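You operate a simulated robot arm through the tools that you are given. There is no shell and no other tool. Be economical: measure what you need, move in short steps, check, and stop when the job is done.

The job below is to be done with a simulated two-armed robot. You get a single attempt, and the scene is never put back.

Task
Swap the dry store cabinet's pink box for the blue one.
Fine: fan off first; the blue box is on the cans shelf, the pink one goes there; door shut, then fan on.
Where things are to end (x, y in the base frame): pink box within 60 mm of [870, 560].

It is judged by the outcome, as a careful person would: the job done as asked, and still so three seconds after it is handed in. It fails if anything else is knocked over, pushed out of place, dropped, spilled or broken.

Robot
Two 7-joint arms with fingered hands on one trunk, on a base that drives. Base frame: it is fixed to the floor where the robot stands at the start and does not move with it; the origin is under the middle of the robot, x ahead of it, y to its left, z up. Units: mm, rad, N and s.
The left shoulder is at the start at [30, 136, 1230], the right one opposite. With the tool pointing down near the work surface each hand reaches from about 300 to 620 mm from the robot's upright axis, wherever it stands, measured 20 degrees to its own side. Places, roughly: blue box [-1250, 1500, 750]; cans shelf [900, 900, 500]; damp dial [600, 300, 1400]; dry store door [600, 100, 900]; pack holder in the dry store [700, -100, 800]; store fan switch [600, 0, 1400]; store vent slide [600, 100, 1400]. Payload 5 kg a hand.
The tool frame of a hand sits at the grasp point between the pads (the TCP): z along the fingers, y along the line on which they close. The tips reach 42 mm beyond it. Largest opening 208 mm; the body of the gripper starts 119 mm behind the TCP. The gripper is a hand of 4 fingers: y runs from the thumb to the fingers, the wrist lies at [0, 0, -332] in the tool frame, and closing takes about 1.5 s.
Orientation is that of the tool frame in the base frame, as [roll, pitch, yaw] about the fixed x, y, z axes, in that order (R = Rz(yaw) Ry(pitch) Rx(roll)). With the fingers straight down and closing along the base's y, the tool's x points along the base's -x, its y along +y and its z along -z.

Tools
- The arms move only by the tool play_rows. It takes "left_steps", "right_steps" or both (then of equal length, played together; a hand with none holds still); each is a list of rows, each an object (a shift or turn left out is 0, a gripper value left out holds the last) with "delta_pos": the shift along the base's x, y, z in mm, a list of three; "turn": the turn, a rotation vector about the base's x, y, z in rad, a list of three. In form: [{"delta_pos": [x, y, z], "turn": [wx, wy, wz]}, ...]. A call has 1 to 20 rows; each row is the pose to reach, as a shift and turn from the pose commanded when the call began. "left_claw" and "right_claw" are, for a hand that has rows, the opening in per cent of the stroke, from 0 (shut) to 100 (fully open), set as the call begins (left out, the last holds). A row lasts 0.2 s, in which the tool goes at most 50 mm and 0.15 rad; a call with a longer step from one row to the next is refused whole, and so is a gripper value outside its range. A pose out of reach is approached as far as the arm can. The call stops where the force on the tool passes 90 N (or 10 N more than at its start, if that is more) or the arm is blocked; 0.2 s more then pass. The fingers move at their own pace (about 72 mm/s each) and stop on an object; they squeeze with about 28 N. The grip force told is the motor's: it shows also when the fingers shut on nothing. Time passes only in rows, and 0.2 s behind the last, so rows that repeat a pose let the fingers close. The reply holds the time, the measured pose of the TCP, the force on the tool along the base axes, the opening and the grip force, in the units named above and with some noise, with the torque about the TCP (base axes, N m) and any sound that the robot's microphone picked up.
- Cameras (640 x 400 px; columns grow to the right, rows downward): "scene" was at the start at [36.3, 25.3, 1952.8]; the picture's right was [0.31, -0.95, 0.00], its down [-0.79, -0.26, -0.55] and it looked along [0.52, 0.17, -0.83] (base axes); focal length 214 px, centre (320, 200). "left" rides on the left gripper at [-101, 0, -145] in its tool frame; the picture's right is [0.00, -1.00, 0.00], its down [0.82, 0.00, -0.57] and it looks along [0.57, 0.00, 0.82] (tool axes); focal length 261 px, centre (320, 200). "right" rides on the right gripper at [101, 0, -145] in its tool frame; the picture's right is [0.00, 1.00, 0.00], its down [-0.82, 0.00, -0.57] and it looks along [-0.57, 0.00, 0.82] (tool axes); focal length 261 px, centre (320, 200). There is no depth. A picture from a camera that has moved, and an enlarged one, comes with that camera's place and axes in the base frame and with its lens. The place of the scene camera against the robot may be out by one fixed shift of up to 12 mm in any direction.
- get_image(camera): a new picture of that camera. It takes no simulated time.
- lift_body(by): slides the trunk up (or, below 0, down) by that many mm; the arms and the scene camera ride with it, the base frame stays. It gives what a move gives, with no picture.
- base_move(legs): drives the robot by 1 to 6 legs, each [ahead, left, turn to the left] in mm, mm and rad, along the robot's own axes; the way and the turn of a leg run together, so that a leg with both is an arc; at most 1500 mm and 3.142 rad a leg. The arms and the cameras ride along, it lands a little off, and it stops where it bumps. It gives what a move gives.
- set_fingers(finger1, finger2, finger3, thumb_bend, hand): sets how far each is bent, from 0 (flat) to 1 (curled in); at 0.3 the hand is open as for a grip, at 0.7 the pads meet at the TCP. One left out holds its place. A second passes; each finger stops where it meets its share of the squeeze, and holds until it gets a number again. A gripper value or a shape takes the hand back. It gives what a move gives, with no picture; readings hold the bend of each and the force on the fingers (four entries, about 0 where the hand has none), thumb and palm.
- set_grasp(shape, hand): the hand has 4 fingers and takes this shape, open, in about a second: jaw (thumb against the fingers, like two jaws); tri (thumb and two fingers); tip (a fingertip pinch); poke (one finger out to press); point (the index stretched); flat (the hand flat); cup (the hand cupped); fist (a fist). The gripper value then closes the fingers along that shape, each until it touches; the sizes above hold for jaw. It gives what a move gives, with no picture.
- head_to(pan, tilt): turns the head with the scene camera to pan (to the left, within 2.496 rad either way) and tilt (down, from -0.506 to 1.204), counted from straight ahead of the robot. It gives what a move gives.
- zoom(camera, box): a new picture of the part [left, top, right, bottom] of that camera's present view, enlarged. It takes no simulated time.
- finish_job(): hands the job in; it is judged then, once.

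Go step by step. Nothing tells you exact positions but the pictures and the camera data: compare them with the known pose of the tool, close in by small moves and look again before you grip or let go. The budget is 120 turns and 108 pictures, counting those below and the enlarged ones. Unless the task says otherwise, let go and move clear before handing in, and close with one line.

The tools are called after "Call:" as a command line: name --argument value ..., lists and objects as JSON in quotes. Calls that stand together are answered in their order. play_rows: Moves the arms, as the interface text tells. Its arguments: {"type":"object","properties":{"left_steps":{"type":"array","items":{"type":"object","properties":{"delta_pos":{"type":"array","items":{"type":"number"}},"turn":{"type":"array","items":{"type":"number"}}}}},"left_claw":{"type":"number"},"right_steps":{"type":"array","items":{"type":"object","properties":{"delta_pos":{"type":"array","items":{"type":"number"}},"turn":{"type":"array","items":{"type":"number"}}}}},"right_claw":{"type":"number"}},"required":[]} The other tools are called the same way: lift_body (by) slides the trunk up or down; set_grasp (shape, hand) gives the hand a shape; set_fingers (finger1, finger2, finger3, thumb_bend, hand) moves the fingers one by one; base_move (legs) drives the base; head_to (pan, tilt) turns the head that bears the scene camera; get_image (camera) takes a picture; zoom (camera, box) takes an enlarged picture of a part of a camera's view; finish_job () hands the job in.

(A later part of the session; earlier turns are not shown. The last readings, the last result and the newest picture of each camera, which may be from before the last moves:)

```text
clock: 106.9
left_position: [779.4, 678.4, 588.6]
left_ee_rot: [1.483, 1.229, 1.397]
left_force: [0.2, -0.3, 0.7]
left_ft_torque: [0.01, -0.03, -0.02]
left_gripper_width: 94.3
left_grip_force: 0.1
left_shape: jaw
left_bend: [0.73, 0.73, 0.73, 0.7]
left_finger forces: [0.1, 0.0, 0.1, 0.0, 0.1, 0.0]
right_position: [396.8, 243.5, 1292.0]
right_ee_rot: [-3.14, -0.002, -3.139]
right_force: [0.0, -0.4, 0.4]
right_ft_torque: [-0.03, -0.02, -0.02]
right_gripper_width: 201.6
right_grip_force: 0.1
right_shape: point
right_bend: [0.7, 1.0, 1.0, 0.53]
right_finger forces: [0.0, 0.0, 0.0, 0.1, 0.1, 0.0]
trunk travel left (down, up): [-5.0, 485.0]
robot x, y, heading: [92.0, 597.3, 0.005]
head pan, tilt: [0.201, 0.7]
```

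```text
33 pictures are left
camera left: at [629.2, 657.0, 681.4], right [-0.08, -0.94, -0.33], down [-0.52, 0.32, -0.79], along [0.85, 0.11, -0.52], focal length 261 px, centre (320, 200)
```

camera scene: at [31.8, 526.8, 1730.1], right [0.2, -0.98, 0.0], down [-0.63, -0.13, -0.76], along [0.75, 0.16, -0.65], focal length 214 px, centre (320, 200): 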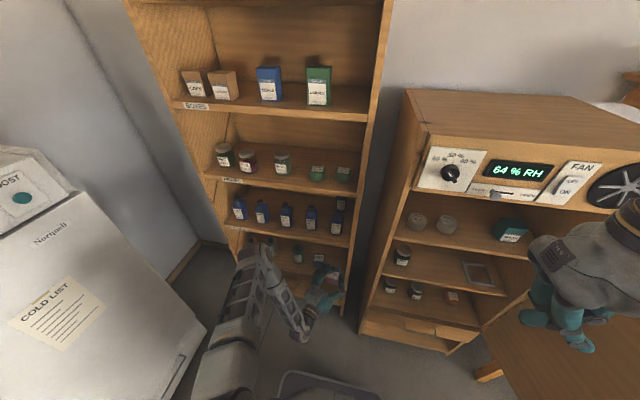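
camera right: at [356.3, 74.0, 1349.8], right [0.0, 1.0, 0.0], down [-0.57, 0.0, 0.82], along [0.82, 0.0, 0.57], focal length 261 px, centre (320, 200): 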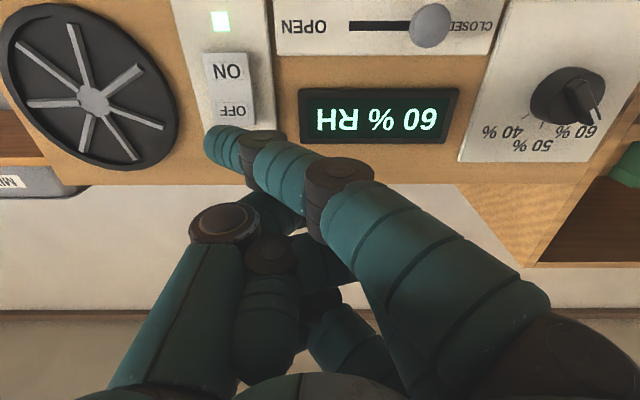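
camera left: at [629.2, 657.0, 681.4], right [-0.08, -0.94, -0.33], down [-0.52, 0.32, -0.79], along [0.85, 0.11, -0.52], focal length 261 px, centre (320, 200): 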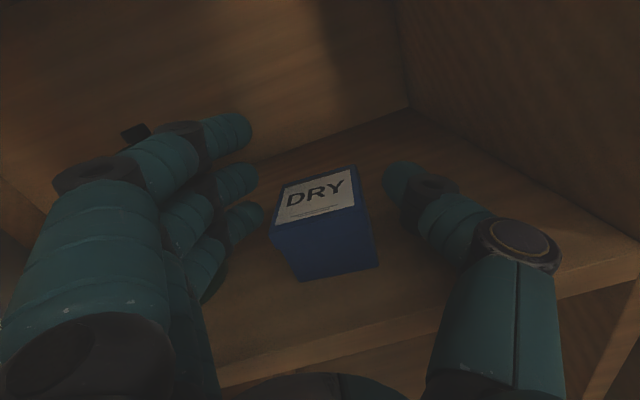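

I'll go 8 mm further and slightly lower, then close.

Call:
play_rows --left_steps '[{"delta_pos": [8, -1, -4]}, {"delta_pos": [8, -1, -4]}]'

Call:
play_rows --left_claw 0 --left_steps '[{}, {}, {}, {}, {}, {}, {}, {}]'

Call:
play_rows --left_steps '[{"delta_pos": [0, 0, 10]}, {"delta_pos": [0, 0, 20]}, {"delta_pos": [0, 0, 35]}, {"delta_pos": [0, 0, 45]}, {"delta_pos": [0, 0, 45]}]'

Call:
get_image --camera "left"

```text
clock: 107.5
left_position: [787.5, 677.3, 584.1]
left_ee_rot: [1.483, 1.229, 1.399]
left_force: [-0.3, 0.4, 0.4]
left_ft_torque: [0.03, -0.04, 0.03]
left_gripper_width: 94.6
left_grip_force: 0.0
left_shape: jaw
left_bend: [0.73, 0.73, 0.73, 0.7]
left_finger forces: [0.1, 0.1, 0.0, 0.0, 0.1, 0.0]
right_position: [398.7, 242.1, 1293.5]
right_ee_rot: [-3.141, -0.002, -3.138]
right_force: [0.2, -0.2, -1.2]
right_ft_torque: [-0.03, 0.03, -0.03]
right_gripper_width: 201.6
right_grip_force: 0.0
right_shape: point
right_bend: [0.7, 1.0, 1.0, 0.53]
right_finger forces: [0.0, 0.0, 0.0, 0.0, 0.0, 0.1]
trunk travel left (down, up): [-5.0, 485.0]
robot x, y, heading: [87.8, 594.2, 0.003]
head pan, tilt: [0.201, 0.7]
```

```text
clock: 109.3
left_position: [787.9, 677.7, 585.0]
left_ee_rot: [1.48, 1.227, 1.396]
left_force: [-0.1, -1.7, 3.0]
left_ft_torque: [0.09, -0.05, 0.0]
left_gripper_width: 37.3
left_grip_force: 28.1
left_shape: jaw
left_bend: [0.7, 0.73, 0.73, 0.7]
left_finger forces: [0.0, 8.2, 15.9, 0.0, 22.9, 0.0]
right_position: [396.5, 242.9, 1292.4]
right_ee_rot: [-3.141, 0.0, -3.138]
right_force: [-0.2, -0.8, -0.2]
right_ft_torque: [0.0, -0.02, 0.0]
right_gripper_width: 201.6
right_grip_force: 0.1
right_shape: point
right_bend: [0.7, 1.0, 1.0, 0.53]
right_finger forces: [0.0, 0.0, 0.0, 0.1, 0.1, 0.1]
trunk travel left (down, up): [-5.0, 485.0]
robot x, y, heading: [92.5, 595.9, 0.002]
head pan, tilt: [0.201, 0.7]
```

```text
clock: 110.5
left_position: [786.4, 677.5, 630.5]
left_ee_rot: [1.486, 1.226, 1.401]
left_force: [0.3, 0.7, -2.4]
left_ft_torque: [-0.04, 0.04, -0.01]
left_gripper_width: 37.0
left_grip_force: 27.9
left_shape: jaw
left_bend: [0.7, 0.73, 0.73, 0.71]
left_finger forces: [0.0, 7.7, 17.0, 0.1, 22.3, 0.1]
right_position: [396.3, 242.7, 1293.8]
right_ee_rot: [3.141, -0.002, -3.139]
right_force: [-0.3, -0.3, 0.1]
right_ft_torque: [-0.07, 0.03, -0.02]
right_gripper_width: 202.0
right_grip_force: 0.0
right_shape: point
right_bend: [0.7, 1.0, 1.0, 0.53]
right_finger forces: [0.1, 0.0, 0.0, 0.0, 0.0, 0.0]
trunk travel left (down, up): [-5.0, 485.0]
robot x, y, heading: [87.6, 594.1, -0.001]
head pan, tilt: [0.201, 0.7]
```

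```text
32 pictures are left
camera left: at [636.3, 656.4, 723.6], right [-0.08, -0.94, -0.33], down [-0.52, 0.32, -0.79], along [0.85, 0.11, -0.52], focal length 261 px, centre (320, 200)
```

left: 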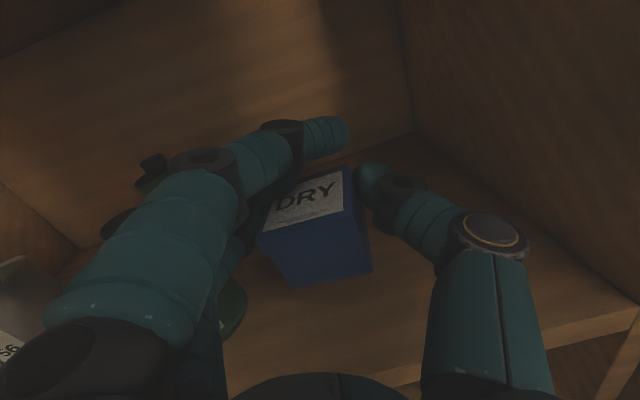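

The blue box is lifted and held securely. I'll drive out, move to the cabinet, raise the trunk, and bring the hand in line with the holder, whose centre I take to be [757, -117].

Call:
base_move --legs '[[-370, 0, 0], [0, -440, 0]]'

Call:
lift_body --by 240

Call:
play_rows --left_steps '[{"delta_pos": [0, -45, 0], "turn": [0, 0, -0.02]}, {"delta_pos": [0, -90, 0], "turn": [0, 0, -0.04]}, {"delta_pos": [0, -135, 0], "turn": [0, 0, -0.06]}, {"delta_pos": [0, -180, 0], "turn": [0, 0, -0.08]}, {"delta_pos": [0, -225, 0], "turn": [0, 0, -0.1]}, {"delta_pos": [0, -270, 0], "turn": [0, 0, -0.12]}, {"delta_pos": [0, -315, 0], "turn": [0, 0, -0.14]}, {"delta_pos": [0, -358, 0], "turn": [0, 0, -0.14]}, {"delta_pos": [0, -358, 0], "turn": [0, 0, -0.14]}]'

Call:
get_image --camera "left"

```text
clock: 115.1
left_position: [421.6, 239.1, 630.7]
left_ee_rot: [1.484, 1.228, 1.395]
left_force: [0.8, -0.3, -2.3]
left_ft_torque: [-0.02, 0.03, 0.09]
left_gripper_width: 36.9
left_grip_force: 27.3
left_shape: jaw
left_bend: [0.7, 0.73, 0.73, 0.71]
left_finger forces: [0.0, 7.8, 16.9, 0.0, 22.3, 0.0]
right_position: [32.1, -195.0, 1293.6]
right_ee_rot: [-3.141, -0.003, -3.139]
right_force: [-0.2, -0.7, -0.6]
right_ft_torque: [0.16, 0.0, 0.02]
right_gripper_width: 202.1
right_grip_force: 0.2
right_shape: point
right_bend: [0.7, 1.0, 1.0, 0.53]
right_finger forces: [0.0, 0.1, 0.1, 0.0, 0.0, 0.1]
trunk travel left (down, up): [-5.0, 485.0]
robot x, y, heading: [-269.9, 158.9, -0.003]
head pan, tilt: [0.201, 0.7]
```

```text
clock: 117.6
left_position: [422.2, 239.3, 870.9]
left_ee_rot: [1.486, 1.228, 1.396]
left_force: [1.1, 0.4, -2.3]
left_ft_torque: [-0.01, 0.03, -0.02]
left_gripper_width: 37.1
left_grip_force: 27.7
left_shape: jaw
left_bend: [0.7, 0.73, 0.73, 0.71]
left_finger forces: [0.0, 7.8, 17.1, 0.0, 22.3, 0.1]
right_position: [32.9, -194.3, 1533.9]
right_ee_rot: [3.141, -0.002, -3.14]
right_force: [0.2, -0.2, 0.0]
right_ft_torque: [0.08, 0.03, 0.0]
right_gripper_width: 201.9
right_grip_force: 0.0
right_shape: point
right_bend: [0.7, 1.0, 1.0, 0.53]
right_finger forces: [0.0, 0.0, 0.0, 0.0, 0.1, 0.0]
trunk travel left (down, up): [-245.0, 245.0]
robot x, y, heading: [-272.2, 160.4, 0.002]
head pan, tilt: [0.201, 0.7]
```

```text
clock: 119.6
left_position: [423.9, -116.6, 872.3]
left_ee_rot: [1.482, 1.228, 1.254]
left_force: [1.2, 0.4, -1.1]
left_ft_torque: [0.0, 0.03, -0.05]
left_gripper_width: 36.6
left_grip_force: 27.7
left_shape: jaw
left_bend: [0.7, 0.73, 0.73, 0.71]
left_finger forces: [0.1, 7.9, 17.2, 0.0, 22.5, 0.1]
right_position: [31.7, -193.2, 1533.1]
right_ee_rot: [3.141, -0.001, 3.141]
right_force: [0.7, 0.5, 0.3]
right_ft_torque: [-0.07, 0.01, 0.01]
right_gripper_width: 201.6
right_grip_force: 0.1
right_shape: point
right_bend: [0.7, 1.0, 1.0, 0.53]
right_finger forces: [0.2, 0.1, 0.0, 0.1, 0.0, 0.1]
trunk travel left (down, up): [-245.0, 245.0]
robot x, y, heading: [-274.3, 162.5, -0.002]
head pan, tilt: [0.201, 0.7]
```

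```text
31 pictures are left
camera left: at [272.3, -117.2, 964.4], right [-0.21, -0.92, -0.33], down [-0.47, 0.39, -0.79], along [0.86, -0.01, -0.52], focal length 261 px, centre (320, 200)
```

left: 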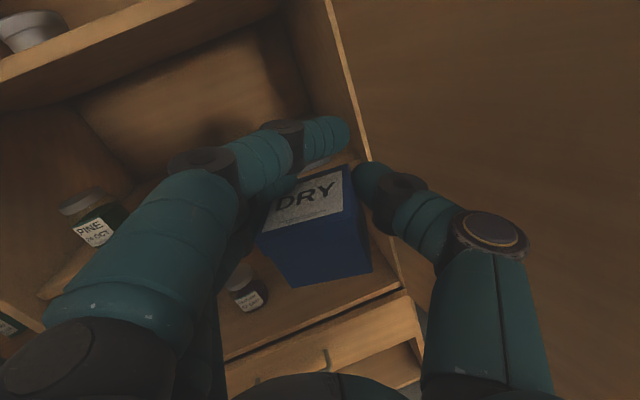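

All clear ahead. I'll drive in 215 mm and check against the frame.

Call:
base_move --legs '[[215, 0, 0]]'

Call:
get_image --camera "left"

```text
clock: 121.2
left_position: [637.1, -120.9, 870.4]
left_ee_rot: [1.487, 1.228, 1.258]
left_force: [0.4, -0.3, -2.2]
left_ft_torque: [0.0, -0.01, -0.02]
left_gripper_width: 36.5
left_grip_force: 27.9
left_shape: jaw
left_bend: [0.7, 0.73, 0.73, 0.71]
left_finger forces: [0.0, 7.8, 17.2, 0.1, 22.5, 0.0]
right_position: [245.0, -195.8, 1532.2]
right_ee_rot: [3.141, -0.002, 3.139]
right_force: [1.6, 0.0, -0.1]
right_ft_torque: [-0.04, 0.19, 0.01]
right_gripper_width: 201.8
right_grip_force: 0.0
right_shape: point
right_bend: [0.7, 1.0, 1.0, 0.53]
right_finger forces: [0.0, 0.0, 0.0, 0.1, 0.0, 0.1]
trunk travel left (down, up): [-245.0, 245.0]
robot x, y, heading: [-60.3, 157.7, -0.004]
head pan, tilt: [0.201, 0.7]
```

```text
30 pictures are left
camera left: at [484.5, -119.6, 963.5], right [-0.21, -0.92, -0.33], down [-0.47, 0.39, -0.79], along [0.86, -0.01, -0.52], focal length 261 px, centre (320, 200)
```

left: 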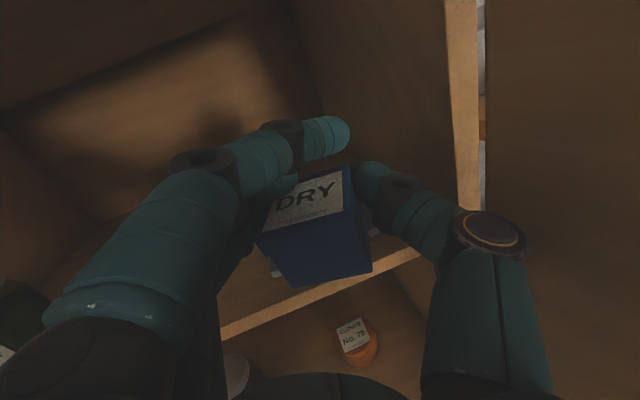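

The frame is just behind the box in view. I'll drive 60 mm more and then move in by arm above the holder.

Call:
base_move --legs '[[60, 0, 0.004]]'

Call:
play_rows --left_steps '[{"delta_pos": [25, -1, 0]}, {"delta_pos": [45, -2, 0]}, {"delta_pos": [54, -3, 0]}, {"delta_pos": [54, -3, 0]}]'

Call:
get_image --camera "left"

Call:
zoom --camera "scene" --box '[360, 200, 520, 320]'

```text
clock: 122.2
left_position: [698.6, -116.8, 868.7]
left_ee_rot: [1.49, 1.23, 1.265]
left_force: [2.0, 0.1, -2.4]
left_ft_torque: [-0.08, -0.12, -0.11]
left_gripper_width: 36.8
left_grip_force: 28.3
left_shape: jaw
left_bend: [0.7, 0.73, 0.73, 0.71]
left_finger forces: [0.1, 7.8, 17.2, 0.0, 22.5, 0.0]
right_position: [309.8, -194.1, 1531.4]
right_ee_rot: [3.141, -0.004, -3.138]
right_force: [1.9, 0.5, 0.3]
right_ft_torque: [0.04, 0.42, 0.03]
right_gripper_width: 201.7
right_grip_force: 0.1
right_shape: point
right_bend: [0.7, 1.0, 1.0, 0.53]
right_finger forces: [0.1, 0.0, 0.1, 0.0, 0.0, 0.1]
trunk travel left (down, up): [-245.0, 245.0]
robot x, y, heading: [-0.3, 156.4, 0.004]
head pan, tilt: [0.201, 0.7]
```

```text
clock: 123.2
left_position: [750.8, -120.1, 871.1]
left_ee_rot: [1.486, 1.227, 1.261]
left_force: [0.3, -0.3, -2.5]
left_ft_torque: [0.0, 0.01, 0.02]
left_gripper_width: 36.8
left_grip_force: 27.7
left_shape: jaw
left_bend: [0.7, 0.73, 0.73, 0.71]
left_finger forces: [0.0, 7.8, 17.1, 0.1, 22.5, 0.1]
right_position: [306.4, -193.2, 1532.3]
right_ee_rot: [-3.141, -0.004, -3.138]
right_force: [0.9, 0.4, 0.0]
right_ft_torque: [0.03, 0.05, 0.01]
right_gripper_width: 201.9
right_grip_force: 0.1
right_shape: point
right_bend: [0.7, 1.0, 1.0, 0.53]
right_finger forces: [0.0, 0.0, 0.0, 0.1, 0.0, 0.0]
trunk travel left (down, up): [-245.0, 245.0]
robot x, y, heading: [3.0, 157.5, 0.002]
head pan, tilt: [0.201, 0.7]
```

```text
29 pictures are left
camera left: at [599.9, -119.9, 963.9], right [-0.21, -0.92, -0.33], down [-0.47, 0.39, -0.79], along [0.86, -0.01, -0.52], focal length 261 px, centre (320, 200)
```

left: 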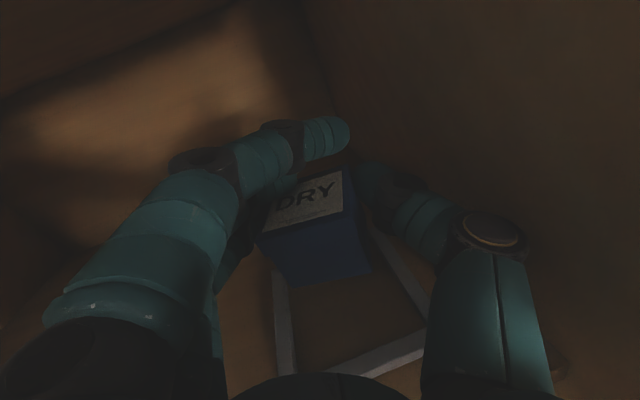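

```text
3.33 times, centred on (440, 260) of scene
camera zoom: at [53.2, 179.1, 1970.2], right [0.2, -0.98, 0.0], down [-0.63, -0.13, -0.76], along [0.75, 0.15, -0.64], focal length 715 px, centre (-80, 0)
```

zoom: 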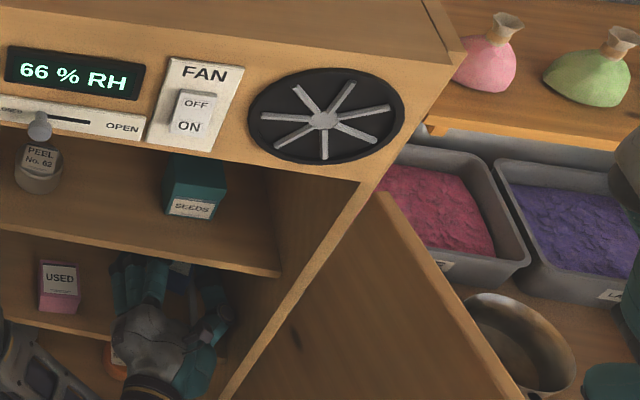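

The blue box is over the frame, at about [757, -112], with the frame's inside centred near [753, -110]. I'll lower it gently.

Call:
play_rows --left_steps '[{"delta_pos": [-2, 0, -10]}, {"delta_pos": [-3, 0, -20]}, {"delta_pos": [-3, 0, -29]}, {"delta_pos": [-3, 0, -36]}, {"delta_pos": [-3, 0, -36]}]'

Call:
get_image --camera "left"

```text
clock: 124.4
left_position: [747.3, -121.0, 841.6]
left_ee_rot: [1.451, 1.227, 1.226]
left_force: [-4.1, -8.9, 41.6]
left_ft_torque: [0.94, -1.5, -0.19]
left_gripper_width: 36.3
left_grip_force: 28.6
left_shape: jaw
left_bend: [0.7, 0.73, 0.72, 0.71]
left_finger forces: [0.0, 33.2, 12.6, 0.0, 21.8, 0.1]
right_position: [301.7, -193.5, 1533.0]
right_ee_rot: [-3.141, 0.001, -3.136]
right_force: [-0.2, 0.2, -0.8]
right_ft_torque: [0.07, 0.0, -0.02]
right_gripper_width: 201.7
right_grip_force: 0.0
right_shape: point
right_bend: [0.7, 1.0, 1.0, 0.53]
right_finger forces: [0.1, 0.0, 0.0, 0.0, 0.1, 0.1]
trunk travel left (down, up): [-245.0, 245.0]
robot x, y, heading: [-1.5, 154.7, 0.001]
head pan, tilt: [0.201, 0.7]
```

```text
27 pictures are left
camera left: at [594.9, -121.5, 933.8], right [-0.2, -0.92, -0.33], down [-0.46, 0.39, -0.8], along [0.86, -0.01, -0.51], focal length 261 px, centre (320, 200)
```

left: 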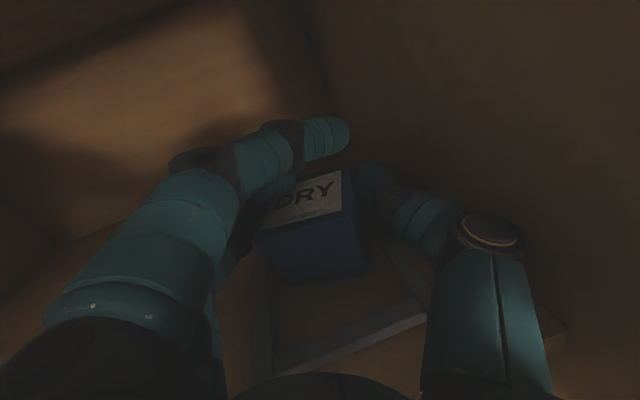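

The box touches something early, possibly the back bar of the frame. I'll lift a little, shift 10 mm toward me, and lower again.

Call:
play_rows --left_steps '[{"delta_pos": [0, 0, 12]}, {"delta_pos": [-10, 2, 14], "turn": [0, 0, 0.04]}, {"delta_pos": [-10, 2, 6], "turn": [0, 0, 0.04]}, {"delta_pos": [-10, 2, 2], "turn": [0, 0, 0.04]}, {"delta_pos": [-10, 2, 2], "turn": [0, 0, 0.04]}]'

Call:
zoom --camera "left" --box '[200, 130, 480, 390]'

```text
clock: 125.6
left_position: [737.4, -118.3, 840.8]
left_ee_rot: [1.464, 1.227, 1.279]
left_force: [-10.3, -2.5, 32.7]
left_ft_torque: [1.06, -1.21, 0.25]
left_gripper_width: 36.7
left_grip_force: 28.6
left_shape: jaw
left_bend: [0.7, 0.73, 0.72, 0.71]
left_finger forces: [0.1, 31.0, 13.8, 0.0, 19.9, 0.0]
right_position: [302.3, -192.6, 1534.1]
right_ee_rot: [3.14, -0.002, -3.138]
right_force: [0.0, -0.4, 0.4]
right_ft_torque: [0.06, 0.0, 0.01]
right_gripper_width: 201.8
right_grip_force: 0.0
right_shape: point
right_bend: [0.7, 1.0, 1.0, 0.53]
right_finger forces: [0.1, 0.0, 0.0, 0.0, 0.0, 0.0]
trunk travel left (down, up): [-245.0, 245.0]
robot x, y, heading: [3.8, 159.1, 0.0]
head pan, tilt: [0.201, 0.7]
```

```text
1.54 times, centred on (340, 260) of left
camera zoom: at [584.8, -124.6, 933.7], right [-0.17, -0.93, -0.33], down [-0.48, 0.37, -0.79], along [0.86, 0.03, -0.51], focal length 401 px, centre (289, 108)
```

zoom: 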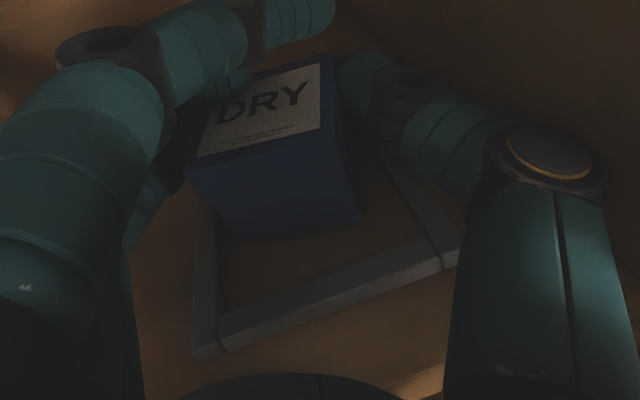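

By its apparent lid size the blue box's top is at z ≈ 829, so it already stands on the shelf inside the frame, a bit toward the back left. I'll lift 6 mm, centre it by 12 mm forward and 5 mm right, set it down and let go.

Call:
play_rows --left_steps '[{"delta_pos": [0, 0, 10]}, {"delta_pos": [-12, -5, 10]}, {"delta_pos": [-12, -5, 4]}, {"delta_pos": [-12, -5, 1]}, {"delta_pos": [-12, -5, 1]}]'

Call:
play_rows --left_claw 38 --left_steps '[{}, {}, {}, {}, {}]'

Call:
zoom --camera "left" --box '[200, 130, 480, 390]'

```text
clock: 126.8
left_position: [726.9, -122.5, 839.9]
left_ee_rot: [1.474, 1.228, 1.289]
left_force: [-2.1, 0.9, 17.7]
left_ft_torque: [-0.53, -0.37, 0.0]
left_gripper_width: 36.3
left_grip_force: 27.8
left_shape: jaw
left_bend: [0.7, 0.73, 0.72, 0.71]
left_finger forces: [0.1, 10.8, 19.9, 0.1, 27.2, 0.0]
right_position: [305.6, -193.3, 1533.3]
right_ee_rot: [3.141, 0.0, -3.138]
right_force: [0.0, 0.5, 0.3]
right_ft_torque: [0.01, 0.01, -0.02]
right_gripper_width: 201.6
right_grip_force: 0.0
right_shape: point
right_bend: [0.7, 1.0, 1.0, 0.53]
right_finger forces: [0.0, 0.0, 0.1, 0.0, 0.1, 0.0]
trunk travel left (down, up): [-245.0, 245.0]
robot x, y, heading: [0.1, 160.1, -0.001]
head pan, tilt: [0.201, 0.7]
```

```text
clock: 128.0
left_position: [726.8, -119.5, 836.2]
left_ee_rot: [1.491, 1.226, 1.308]
left_force: [0.4, 36.4, -13.7]
left_ft_torque: [2.3, -0.91, -2.29]
left_gripper_width: 71.9
left_grip_force: 0.0
left_shape: jaw
left_bend: [0.73, 0.74, 0.74, 0.7]
left_finger forces: [0.1, 0.0, 0.1, 0.0, 36.2, 0.0]
right_position: [306.4, -191.7, 1532.6]
right_ee_rot: [-3.14, -0.004, -3.138]
right_force: [0.1, 0.5, 0.7]
right_ft_torque: [0.08, -0.03, -0.03]
right_gripper_width: 201.8
right_grip_force: 0.1
right_shape: point
right_bend: [0.7, 1.0, 1.0, 0.53]
right_finger forces: [0.1, 0.0, 0.0, 0.0, 0.0, 0.0]
trunk travel left (down, up): [-245.0, 245.0]
robot x, y, heading: [1.7, 161.3, 0.004]
head pan, tilt: [0.201, 0.7]
```

```text
1.54 times, centred on (340, 260) of left
camera zoom: at [575.7, -126.6, 929.4], right [-0.17, -0.93, -0.33], down [-0.49, 0.37, -0.79], along [0.86, 0.03, -0.52], focal length 401 px, centre (289, 108)
```

zoom: 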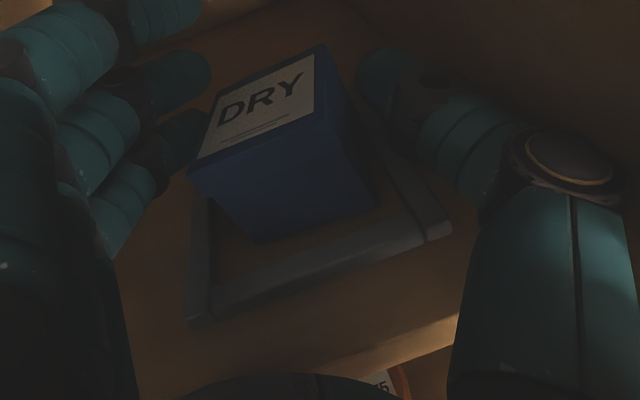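

The blue box stands inside the frame. The thumb is pressing on the cabinet wall, so I ease left a little and back straight out.

Call:
play_rows --left_steps '[{"delta_pos": [0, 3, 2]}, {"delta_pos": [-10, 5, 3]}, {"delta_pos": [-35, 9, 5]}, {"delta_pos": [-65, 14, 8]}, {"delta_pos": [-100, 18, 10]}, {"delta_pos": [-100, 18, 10]}]'

Call:
get_image --camera "left"

```text
clock: 129.4
left_position: [624.8, -105.4, 847.7]
left_ee_rot: [1.482, 1.228, 1.299]
left_force: [0.2, -0.1, 0.2]
left_ft_torque: [0.03, 0.01, 0.02]
left_gripper_width: 78.8
left_grip_force: 0.1
left_shape: jaw
left_bend: [0.73, 0.74, 0.73, 0.7]
left_finger forces: [0.0, 0.0, 0.0, 0.0, 0.0, 0.0]
right_position: [307.9, -194.0, 1532.4]
right_ee_rot: [3.141, -0.004, -3.138]
right_force: [0.2, 0.7, -0.5]
right_ft_torque: [0.03, 0.04, 0.0]
right_gripper_width: 201.6
right_grip_force: 0.0
right_shape: point
right_bend: [0.7, 1.0, 1.0, 0.53]
right_finger forces: [0.0, 0.1, 0.0, 0.1, 0.0, 0.1]
trunk travel left (down, up): [-245.0, 245.0]
robot x, y, heading: [-0.1, 158.6, 0.004]
head pan, tilt: [0.201, 0.7]
```

```text
24 pictures are left
camera left: at [473.7, -112.1, 941.6], right [-0.17, -0.93, -0.33], down [-0.49, 0.37, -0.79], along [0.86, 0.03, -0.52], focal length 261 px, centre (320, 200)
```

left: 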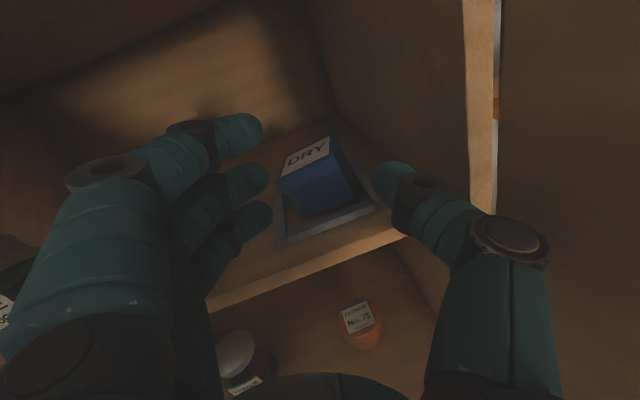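

I'll zoom on the blue box to be sure it is seated flat in the frame.

Call:
zoom --camera "left" --box '[260, 120, 400, 250]'

```text
3.08 times, centred on (330, 185) of left
camera zoom: at [473.7, -112.1, 941.6], right [-0.17, -0.93, -0.33], down [-0.49, 0.37, -0.79], along [0.86, 0.03, -0.52], focal length 802 px, centre (289, 246)
```

zoom: 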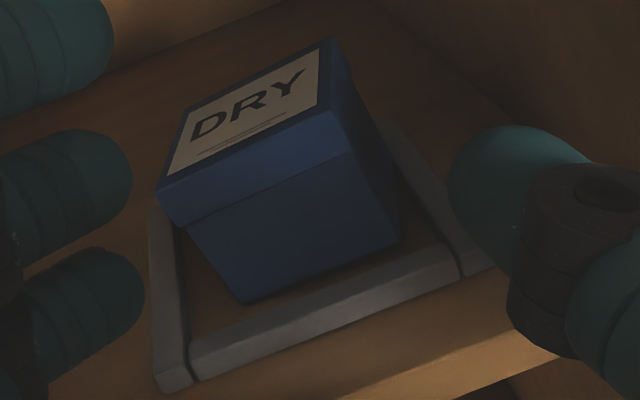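

The blue box sits flat and square inside its holder. Next I'll move the hand across, in front of the pink box at about [717, 63].

Call:
play_rows --left_claw 48 --left_steps '[{"delta_pos": [-45, 0, 0]}, {"delta_pos": [-45, 45, -4]}, {"delta_pos": [-45, 90, -8]}, {"delta_pos": [-45, 135, -12]}, {"delta_pos": [-45, 180, -18]}, {"delta_pos": [-45, 183, -20]}, {"delta_pos": [-45, 183, -20]}]'

Call:
get_image --camera "left"

```text
clock: 131.0
left_position: [578.5, 77.1, 829.5]
left_ee_rot: [1.484, 1.229, 1.298]
left_force: [0.7, 0.5, 0.6]
left_ft_torque: [0.02, -0.04, 0.01]
left_gripper_width: 99.6
left_grip_force: 0.1
left_shape: jaw
left_bend: [0.73, 0.73, 0.73, 0.7]
left_finger forces: [0.0, 0.0, 0.1, 0.0, 0.0, 0.0]
left hand out of reach, approached as far as the arm can: row 1
right_position: [305.7, -193.2, 1532.5]
right_ee_rot: [-3.141, -0.005, -3.138]
right_force: [0.1, -0.1, -0.5]
right_ft_torque: [-0.02, 0.0, -0.03]
right_gripper_width: 201.8
right_grip_force: 0.2
right_shape: point
right_bend: [0.7, 1.0, 1.0, 0.53]
right_finger forces: [0.0, 0.1, 0.0, 0.0, 0.1, 0.0]
trunk travel left (down, up): [-245.0, 245.0]
robot x, y, heading: [-1.6, 158.1, 0.004]
head pan, tilt: [0.201, 0.7]
```

```text
22 pictures are left
camera left: at [427.4, 71.6, 921.3], right [-0.17, -0.93, -0.33], down [-0.49, 0.37, -0.79], along [0.86, 0.03, -0.52], focal length 261 px, centre (320, 200)
```

left: 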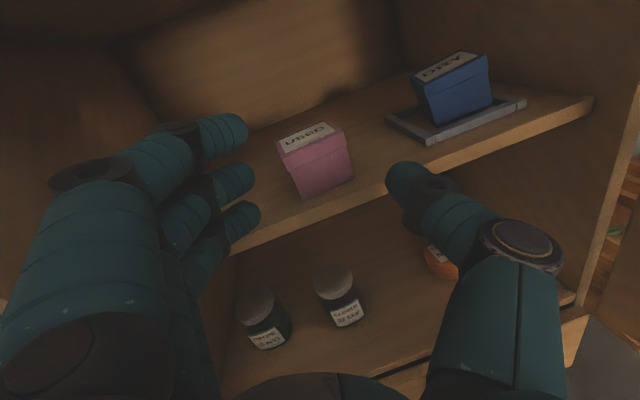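

The pink box is confirmed at [717, 67]. I'll move in around it and look once before closing.

Call:
play_rows --left_steps '[{"delta_pos": [40, -5, 0]}, {"delta_pos": [80, -7, -2]}, {"delta_pos": [110, -8, -4]}, {"delta_pos": [126, -9, -5]}, {"delta_pos": [126, -9, -5]}]'

Call:
get_image --camera "left"

```text
clock: 132.2
left_position: [707.4, 67.6, 826.5]
left_ee_rot: [1.478, 1.229, 1.29]
left_force: [-6.4, -1.0, 13.6]
left_ft_torque: [-1.02, 1.05, -0.38]
left_gripper_width: 99.7
left_grip_force: 0.0
left_shape: jaw
left_bend: [0.73, 0.73, 0.73, 0.7]
left_finger forces: [0.0, 0.0, 0.1, 0.1, 14.4, 0.0]
right_position: [304.1, -194.0, 1532.7]
right_ee_rot: [3.142, -0.002, -3.138]
right_force: [0.8, 0.1, 0.1]
right_ft_torque: [0.01, -0.01, -0.01]
right_gripper_width: 201.7
right_grip_force: 0.0
right_shape: point
right_bend: [0.7, 1.0, 1.0, 0.53]
right_finger forces: [0.1, 0.0, 0.0, 0.1, 0.0, 0.0]
trunk travel left (down, up): [-245.0, 245.0]
robot x, y, heading: [-1.2, 155.6, 0.0]
head pan, tilt: [0.201, 0.7]
```

```text
21 pictures are left
camera left: at [554.7, 62.2, 918.8], right [-0.17, -0.93, -0.33], down [-0.49, 0.37, -0.79], along [0.86, 0.03, -0.51], focal length 261 px, centre (320, 200)
```

left: 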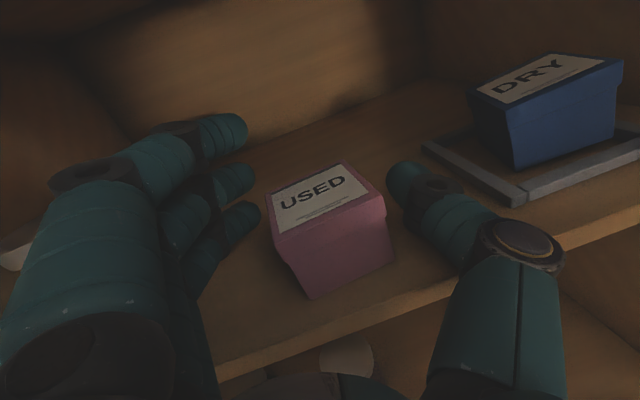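

Well centred. I'll close and lift.

Call:
play_rows --left_claw 0 --left_steps '[{}, {}, {}, {}, {}, {}, {}, {}]'

Call:
play_rows --left_steps '[{"delta_pos": [0, 0, 10]}, {"delta_pos": [0, 0, 20]}, {"delta_pos": [0, 0, 35]}, {"delta_pos": [0, 0, 45]}, {"delta_pos": [0, 0, 45]}]'

Call:
get_image --camera "left"

```text
clock: 134.0
left_position: [706.2, 68.7, 824.9]
left_ee_rot: [1.485, 1.228, 1.298]
left_force: [-6.0, -1.6, 3.5]
left_ft_torque: [-0.31, 0.41, -0.25]
left_gripper_width: 32.6
left_grip_force: 28.0
left_shape: jaw
left_bend: [0.7, 0.73, 0.72, 0.73]
left_finger forces: [0.0, 7.4, 6.2, 0.0, 19.6, 0.0]
right_position: [305.0, -193.8, 1532.3]
right_ee_rot: [-3.141, -0.002, -3.138]
right_force: [0.9, 0.9, -0.1]
right_ft_torque: [0.08, 0.0, 0.01]
right_gripper_width: 201.6
right_grip_force: 0.1
right_shape: point
right_bend: [0.7, 1.0, 1.0, 0.53]
right_finger forces: [0.0, 0.0, 0.0, 0.0, 0.0, 0.0]
trunk travel left (down, up): [-245.0, 245.0]
robot x, y, heading: [2.4, 164.0, 0.006]
head pan, tilt: [0.201, 0.7]
```

```text
clock: 135.2
left_position: [706.5, 68.1, 868.4]
left_ee_rot: [1.481, 1.227, 1.297]
left_force: [0.5, 0.7, -0.9]
left_ft_torque: [-0.03, -0.04, 0.0]
left_gripper_width: 32.2
left_grip_force: 28.1
left_shape: jaw
left_bend: [0.7, 0.73, 0.72, 0.73]
left_finger forces: [0.1, 7.8, 7.1, 0.0, 15.4, 0.0]
right_position: [305.9, -193.7, 1532.7]
right_ee_rot: [3.141, -0.003, -3.138]
right_force: [-0.4, 0.2, 0.1]
right_ft_torque: [0.0, 0.05, 0.03]
right_gripper_width: 201.6
right_grip_force: 0.1
right_shape: point
right_bend: [0.7, 1.0, 1.0, 0.53]
right_finger forces: [0.1, 0.1, 0.0, 0.1, 0.0, 0.0]
trunk travel left (down, up): [-245.0, 245.0]
robot x, y, heading: [3.3, 160.7, 0.005]
head pan, tilt: [0.201, 0.7]
```

```text
20 pictures are left
camera left: at [554.8, 62.4, 960.9], right [-0.17, -0.93, -0.33], down [-0.49, 0.37, -0.79], along [0.86, 0.03, -0.52], focal length 261 px, centre (320, 200)
```

left: 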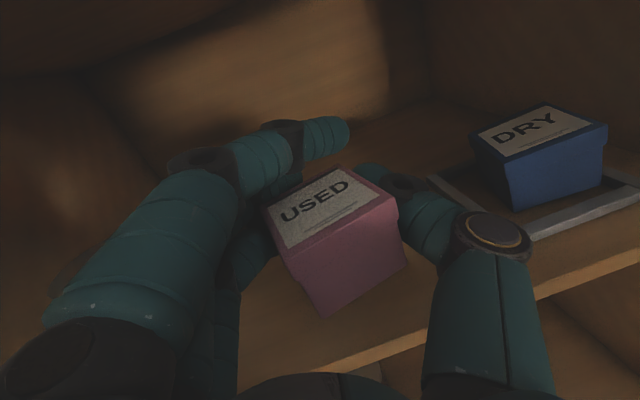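

The pink box is held and lifted; the blue one stays well in its holder. I'll drive out, go left to the cans shelf and lower the trunk.

Call:
base_move --legs '[[-290, 0, 0], [0, 433, 0]]'

Call:
lift_body --by -240

Call:
play_rows --left_steps '[{"delta_pos": [0, 45, 0], "turn": [0, 0, -0.06]}, {"delta_pos": [0, 90, 0], "turn": [0, 0, -0.12]}, {"delta_pos": [0, 90, 0], "turn": [0, 0, -0.12]}]'

Call:
base_move --legs '[[300, 0, 0]]'

Call:
get_image --camera "left"

```text
clock: 139.5
left_position: [417.0, 501.3, 867.2]
left_ee_rot: [1.483, 1.228, 1.292]
left_force: [0.0, 1.0, -1.8]
left_ft_torque: [0.0, -0.03, -0.06]
left_gripper_width: 32.2
left_grip_force: 28.1
left_shape: jaw
left_bend: [0.7, 0.73, 0.72, 0.73]
left_finger forces: [0.0, 7.6, 7.1, 0.1, 15.6, 0.0]
right_position: [15.3, 239.7, 1532.9]
right_ee_rot: [-3.141, -0.004, 3.14]
right_force: [-0.1, 0.3, 0.5]
right_ft_torque: [-0.18, 0.02, 0.01]
right_gripper_width: 201.7
right_grip_force: 0.1
right_shape: point
right_bend: [0.7, 1.0, 1.0, 0.53]
right_finger forces: [0.0, 0.0, 0.0, 0.0, 0.1, 0.0]
trunk travel left (down, up): [-245.0, 245.0]
robot x, y, heading: [-289.3, 592.5, -0.006]
head pan, tilt: [0.201, 0.7]
```

```text
clock: 142.0
left_position: [417.3, 502.1, 628.3]
left_ee_rot: [1.483, 1.226, 1.294]
left_force: [0.3, -0.9, -2.2]
left_ft_torque: [0.01, -0.01, 0.01]
left_gripper_width: 32.1
left_grip_force: 28.0
left_shape: jaw
left_bend: [0.7, 0.73, 0.72, 0.73]
left_finger forces: [0.0, 7.8, 7.2, 0.0, 15.4, 0.0]
right_position: [16.3, 239.1, 1293.0]
right_ee_rot: [-3.141, -0.002, -3.14]
right_force: [-0.8, -0.5, 0.7]
right_ft_torque: [-0.06, 0.0, 0.01]
right_gripper_width: 201.7
right_grip_force: 0.0
right_shape: point
right_bend: [0.7, 1.0, 1.0, 0.53]
right_finger forces: [0.1, 0.0, 0.0, 0.1, 0.0, 0.0]
trunk travel left (down, up): [-5.0, 485.0]
robot x, y, heading: [-289.9, 591.5, -0.002]
head pan, tilt: [0.201, 0.7]
```

```text
clock: 142.8
left_position: [415.2, 590.4, 625.7]
left_ee_rot: [1.486, 1.228, 1.175]
left_force: [0.8, 0.1, -2.0]
left_ft_torque: [-0.03, -0.04, 0.04]
left_gripper_width: 31.8
left_grip_force: 27.8
left_shape: jaw
left_bend: [0.7, 0.73, 0.72, 0.73]
left_finger forces: [0.0, 7.9, 7.2, 0.0, 15.8, 0.1]
right_position: [16.4, 240.1, 1291.8]
right_ee_rot: [-3.141, -0.003, -3.141]
right_force: [0.1, -0.5, -0.4]
right_ft_torque: [-0.04, 0.0, -0.01]
right_gripper_width: 201.8
right_grip_force: 0.1
right_shape: point
right_bend: [0.7, 1.0, 1.0, 0.53]
right_finger forces: [0.1, 0.0, 0.1, 0.0, 0.1, 0.0]
trunk travel left (down, up): [-5.0, 485.0]
robot x, y, heading: [-286.4, 594.5, -0.002]
head pan, tilt: [0.201, 0.7]
```

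```text
clock: 144.8
left_position: [712.3, 594.0, 625.4]
left_ee_rot: [1.487, 1.228, 1.179]
left_force: [0.6, 0.4, -1.8]
left_ft_torque: [-0.01, -0.09, -0.03]
left_gripper_width: 31.8
left_grip_force: 28.2
left_shape: jaw
left_bend: [0.7, 0.73, 0.72, 0.73]
left_finger forces: [0.1, 7.8, 7.3, 0.0, 15.7, 0.0]
right_position: [314.1, 239.9, 1292.2]
right_ee_rot: [-3.141, -0.003, -3.138]
right_force: [0.4, 0.4, 0.8]
right_ft_torque: [0.06, 0.17, -0.02]
right_gripper_width: 201.9
right_grip_force: 0.1
right_shape: point
right_bend: [0.7, 1.0, 1.0, 0.53]
right_finger forces: [0.0, 0.0, 0.1, 0.0, 0.1, 0.1]
trunk travel left (down, up): [-5.0, 485.0]
robot x, y, heading: [8.7, 592.7, -0.001]
head pan, tilt: [0.201, 0.7]
```

```text
19 pictures are left
camera left: at [561.9, 605.3, 718.2], right [-0.28, -0.9, -0.33], down [-0.44, 0.43, -0.79], along [0.85, -0.08, -0.52], focal length 261 px, centre (320, 200)
```

left: 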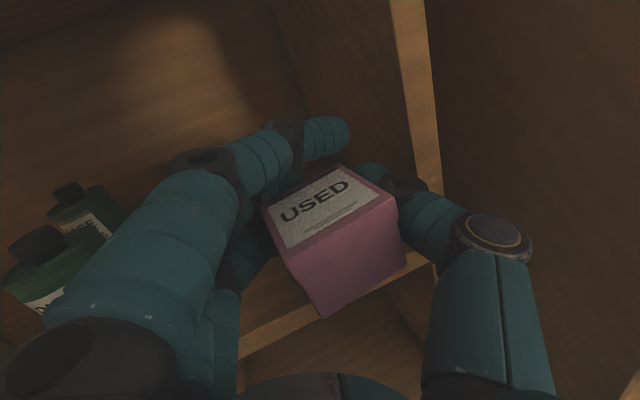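

All clear; the panel's inner face is again at y ≈ 517. I'll drive 90 mm further, then go the last part by arm.

Call:
base_move --legs '[[90, 0, 0]]'

Call:
play_rows --left_steps '[{"delta_pos": [25, 0, 0]}, {"delta_pos": [45, 0, -5]}, {"delta_pos": [65, 0, -10]}, {"delta_pos": [65, 0, -10]}]'

Call:
get_image --camera "left"

```text
clock: 145.9
left_position: [801.4, 593.3, 625.5]
left_ee_rot: [1.489, 1.228, 1.181]
left_force: [0.8, 2.9, -3.5]
left_ft_torque: [0.05, -0.09, -0.34]
left_gripper_width: 31.9
left_grip_force: 27.8
left_shape: jaw
left_bend: [0.7, 0.73, 0.72, 0.73]
left_finger forces: [0.1, 8.0, 7.5, 0.0, 18.8, 0.0]
right_position: [405.1, 241.2, 1292.1]
right_ee_rot: [-3.141, -0.005, -3.137]
right_force: [0.8, 0.4, 0.0]
right_ft_torque: [0.02, 0.27, 0.04]
right_gripper_width: 201.8
right_grip_force: 0.0
right_shape: point
right_bend: [0.7, 1.0, 1.0, 0.53]
right_finger forces: [0.0, 0.0, 0.0, 0.0, 0.0, 0.1]
trunk travel left (down, up): [-5.0, 485.0]
robot x, y, heading: [96.6, 595.6, -0.001]
head pan, tilt: [0.201, 0.7]
```

```text
clock: 146.9
left_position: [865.7, 593.3, 613.9]
left_ee_rot: [1.485, 1.226, 1.178]
left_force: [-0.1, 3.2, -1.7]
left_ft_torque: [0.06, -0.03, -0.23]
left_gripper_width: 32.1
left_grip_force: 28.0
left_shape: jaw
left_bend: [0.7, 0.73, 0.72, 0.73]
left_finger forces: [0.1, 8.0, 7.6, 0.0, 19.3, 0.1]
right_position: [403.1, 239.5, 1292.3]
right_ee_rot: [-3.142, -0.003, -3.138]
right_force: [0.4, 0.5, 0.3]
right_ft_torque: [0.04, 0.0, 0.02]
right_gripper_width: 201.7
right_grip_force: 0.0
right_shape: point
right_bend: [0.7, 1.0, 1.0, 0.53]
right_finger forces: [0.0, 0.0, 0.1, 0.0, 0.0, 0.0]
trunk travel left (down, up): [-5.0, 485.0]
robot x, y, heading: [100.3, 593.5, 0.001]
head pan, tilt: [0.201, 0.7]
```

```text
18 pictures are left
camera left: at [716.2, 605.5, 706.8], right [-0.28, -0.9, -0.33], down [-0.44, 0.43, -0.79], along [0.85, -0.08, -0.52], focal length 261 px, centre (320, 200)
```

left: 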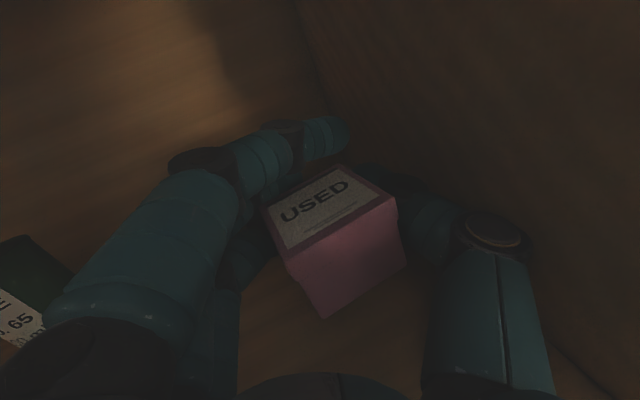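

The thumb just brushes the panel; I'll ease 5 mm left and lower gently to the shelf.

Call:
play_rows --left_steps '[{"delta_pos": [0, 5, -6]}, {"delta_pos": [0, 5, -14]}, {"delta_pos": [0, 5, -20]}, {"delta_pos": [0, 5, -24]}, {"delta_pos": [0, 5, -24]}]'

```text
clock: 148.1
left_position: [866.4, 599.0, 590.2]
left_ee_rot: [1.486, 1.227, 1.179]
left_force: [0.2, -0.7, -0.4]
left_ft_torque: [0.02, 0.1, -0.03]
left_gripper_width: 31.6
left_grip_force: 27.3
left_shape: jaw
left_bend: [0.7, 0.73, 0.72, 0.73]
left_finger forces: [0.0, 7.8, 7.5, 0.0, 15.9, 1.0]
right_position: [403.6, 239.8, 1292.6]
right_ee_rot: [3.141, -0.004, -3.139]
right_force: [-0.8, 0.4, 0.4]
right_ft_torque: [0.06, 0.0, -0.03]
right_gripper_width: 201.4
right_grip_force: 0.0
right_shape: point
right_bend: [0.7, 1.0, 1.0, 0.53]
right_finger forces: [0.0, 0.0, 0.1, 0.1, 0.0, 0.1]
trunk travel left (down, up): [-5.0, 485.0]
robot x, y, heading: [96.5, 590.7, 0.006]
head pan, tilt: [0.201, 0.7]
```

Call:
play_rows --left_steps '[{"delta_pos": [0, 0, -4]}, {"delta_pos": [0, 0, -8]}, {"delta_pos": [0, 0, -11]}, {"delta_pos": [0, 0, -11]}]'

Call:
get_image --camera "left"

```text
clock: 149.1
left_position: [867.1, 599.3, 591.0]
left_ee_rot: [1.432, 1.229, 1.13]
left_force: [-28.6, 9.2, 52.7]
left_ft_torque: [2.44, 9.73, -0.22]
left_gripper_width: 31.6
left_grip_force: 28.1
left_shape: jaw
left_bend: [0.7, 0.73, 0.72, 0.73]
left_finger forces: [0.1, 7.9, 7.5, 0.0, 15.9, 59.7]
right_position: [399.5, 240.7, 1294.0]
right_ee_rot: [3.141, -0.003, -3.14]
right_force: [-0.6, -0.1, -1.3]
right_ft_torque: [-0.1, -0.01, -0.01]
right_gripper_width: 201.5
right_grip_force: 0.1
right_shape: point
right_bend: [0.7, 1.0, 1.0, 0.53]
right_finger forces: [0.0, 0.0, 0.1, 0.0, 0.0, 0.1]
trunk travel left (down, up): [-5.0, 485.0]
robot x, y, heading: [90.3, 592.4, 0.001]
head pan, tilt: [0.201, 0.7]
stopped in row 4 (left hand): the force on the tool passed its limit at 93 N (the readings are from after the stop); the commanded pose is now the measured one
```

```text
17 pictures are left
camera left: at [714.6, 612.0, 681.7], right [-0.27, -0.9, -0.33], down [-0.43, 0.42, -0.8], along [0.86, -0.08, -0.5], focal length 261 px, centre (320, 200)
```

left: 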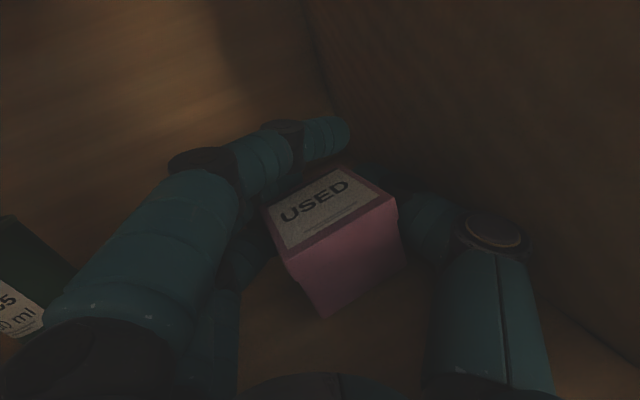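

The palm met the shelf edge because the box sits deep in the hand. I'll lift, come back 32 mm, set it down there, and push it further in afterwards.

Call:
play_rows --left_steps '[{"delta_pos": [0, 0, 8]}, {"delta_pos": [-20, 0, 8]}, {"delta_pos": [-36, 0, 4]}, {"delta_pos": [-36, 0, -4]}, {"delta_pos": [-36, 0, -10]}, {"delta_pos": [-36, 0, -10]}]'

```text
clock: 150.5
left_position: [832.3, 599.4, 577.2]
left_ee_rot: [1.45, 1.229, 1.145]
left_force: [-1.1, -0.2, 6.9]
left_ft_torque: [-0.46, 0.66, 0.05]
left_gripper_width: 31.5
left_grip_force: 27.8
left_shape: jaw
left_bend: [0.7, 0.73, 0.72, 0.73]
left_finger forces: [0.1, 8.0, 7.6, 0.0, 24.6, 0.9]
right_position: [403.1, 240.7, 1292.4]
right_ee_rot: [-3.141, -0.002, -3.139]
right_force: [-0.1, 0.1, -0.1]
right_ft_torque: [-0.03, 0.0, 0.01]
right_gripper_width: 201.6
right_grip_force: 0.1
right_shape: point
right_bend: [0.7, 1.0, 1.0, 0.53]
right_finger forces: [0.0, 0.1, 0.1, 0.1, 0.0, 0.1]
trunk travel left (down, up): [-5.0, 485.0]
robot x, y, heading: [97.3, 595.4, 0.001]
head pan, tilt: [0.201, 0.7]
```

Light contact now. I'll go 3 mm lower, open to release, and look.

Call:
play_rows --left_steps '[{"delta_pos": [0, 0, -3]}, {"delta_pos": [0, 2, -3]}]'

Call:
play_rows --left_claw 40 --left_steps '[{}, {}, {}, {}, {}]'

Call:
get_image --camera "left"

```text
clock: 151.1
left_position: [831.9, 599.8, 576.6]
left_ee_rot: [1.439, 1.231, 1.137]
left_force: [-6.3, -6.4, 29.9]
left_ft_torque: [-1.97, 2.5, 0.38]
left_gripper_width: 31.4
left_grip_force: 28.3
left_shape: jaw
left_bend: [0.7, 0.73, 0.72, 0.73]
left_finger forces: [0.0, 8.4, 8.0, 0.0, 47.3, 2.0]
right_position: [401.4, 240.1, 1294.2]
right_ee_rot: [3.141, 0.0, -3.139]
right_force: [0.5, -0.8, 0.0]
right_ft_torque: [-0.05, -0.04, 0.04]
right_gripper_width: 201.6
right_grip_force: 0.1
right_shape: point
right_bend: [0.7, 1.0, 1.0, 0.53]
right_finger forces: [0.0, 0.1, 0.0, 0.1, 0.0, 0.0]
trunk travel left (down, up): [-5.0, 485.0]
robot x, y, heading: [97.3, 593.1, 0.002]
head pan, tilt: [0.201, 0.7]
```

```text
clock: 152.3
left_position: [834.0, 600.5, 576.3]
left_ee_rot: [1.433, 1.228, 1.131]
left_force: [11.2, -5.1, 47.7]
left_ft_torque: [-3.01, 2.91, 2.46]
left_gripper_width: 72.4
left_grip_force: 0.0
left_shape: jaw
left_bend: [0.73, 0.73, 0.73, 0.7]
left_finger forces: [0.0, 0.0, 0.1, 0.0, 46.0, 9.0]
right_position: [400.5, 241.3, 1292.6]
right_ee_rot: [3.141, -0.001, -3.138]
right_force: [-0.2, -0.2, -0.3]
right_ft_torque: [-0.03, 0.02, 0.0]
right_gripper_width: 201.9
right_grip_force: 0.1
right_shape: point
right_bend: [0.7, 1.0, 1.0, 0.53]
right_finger forces: [0.1, 0.1, 0.1, 0.0, 0.1, 0.1]
trunk travel left (down, up): [-5.0, 485.0]
robot x, y, heading: [99.1, 594.1, 0.006]
head pan, tilt: [0.201, 0.7]
```

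```text
16 pictures are left
camera left: at [681.5, 613.7, 667.5], right [-0.27, -0.9, -0.33], down [-0.43, 0.42, -0.8], along [0.86, -0.08, -0.5], focal length 261 px, centre (320, 200)
```

left: 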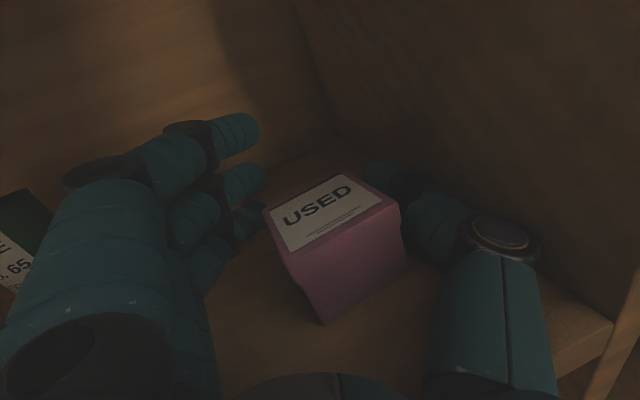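

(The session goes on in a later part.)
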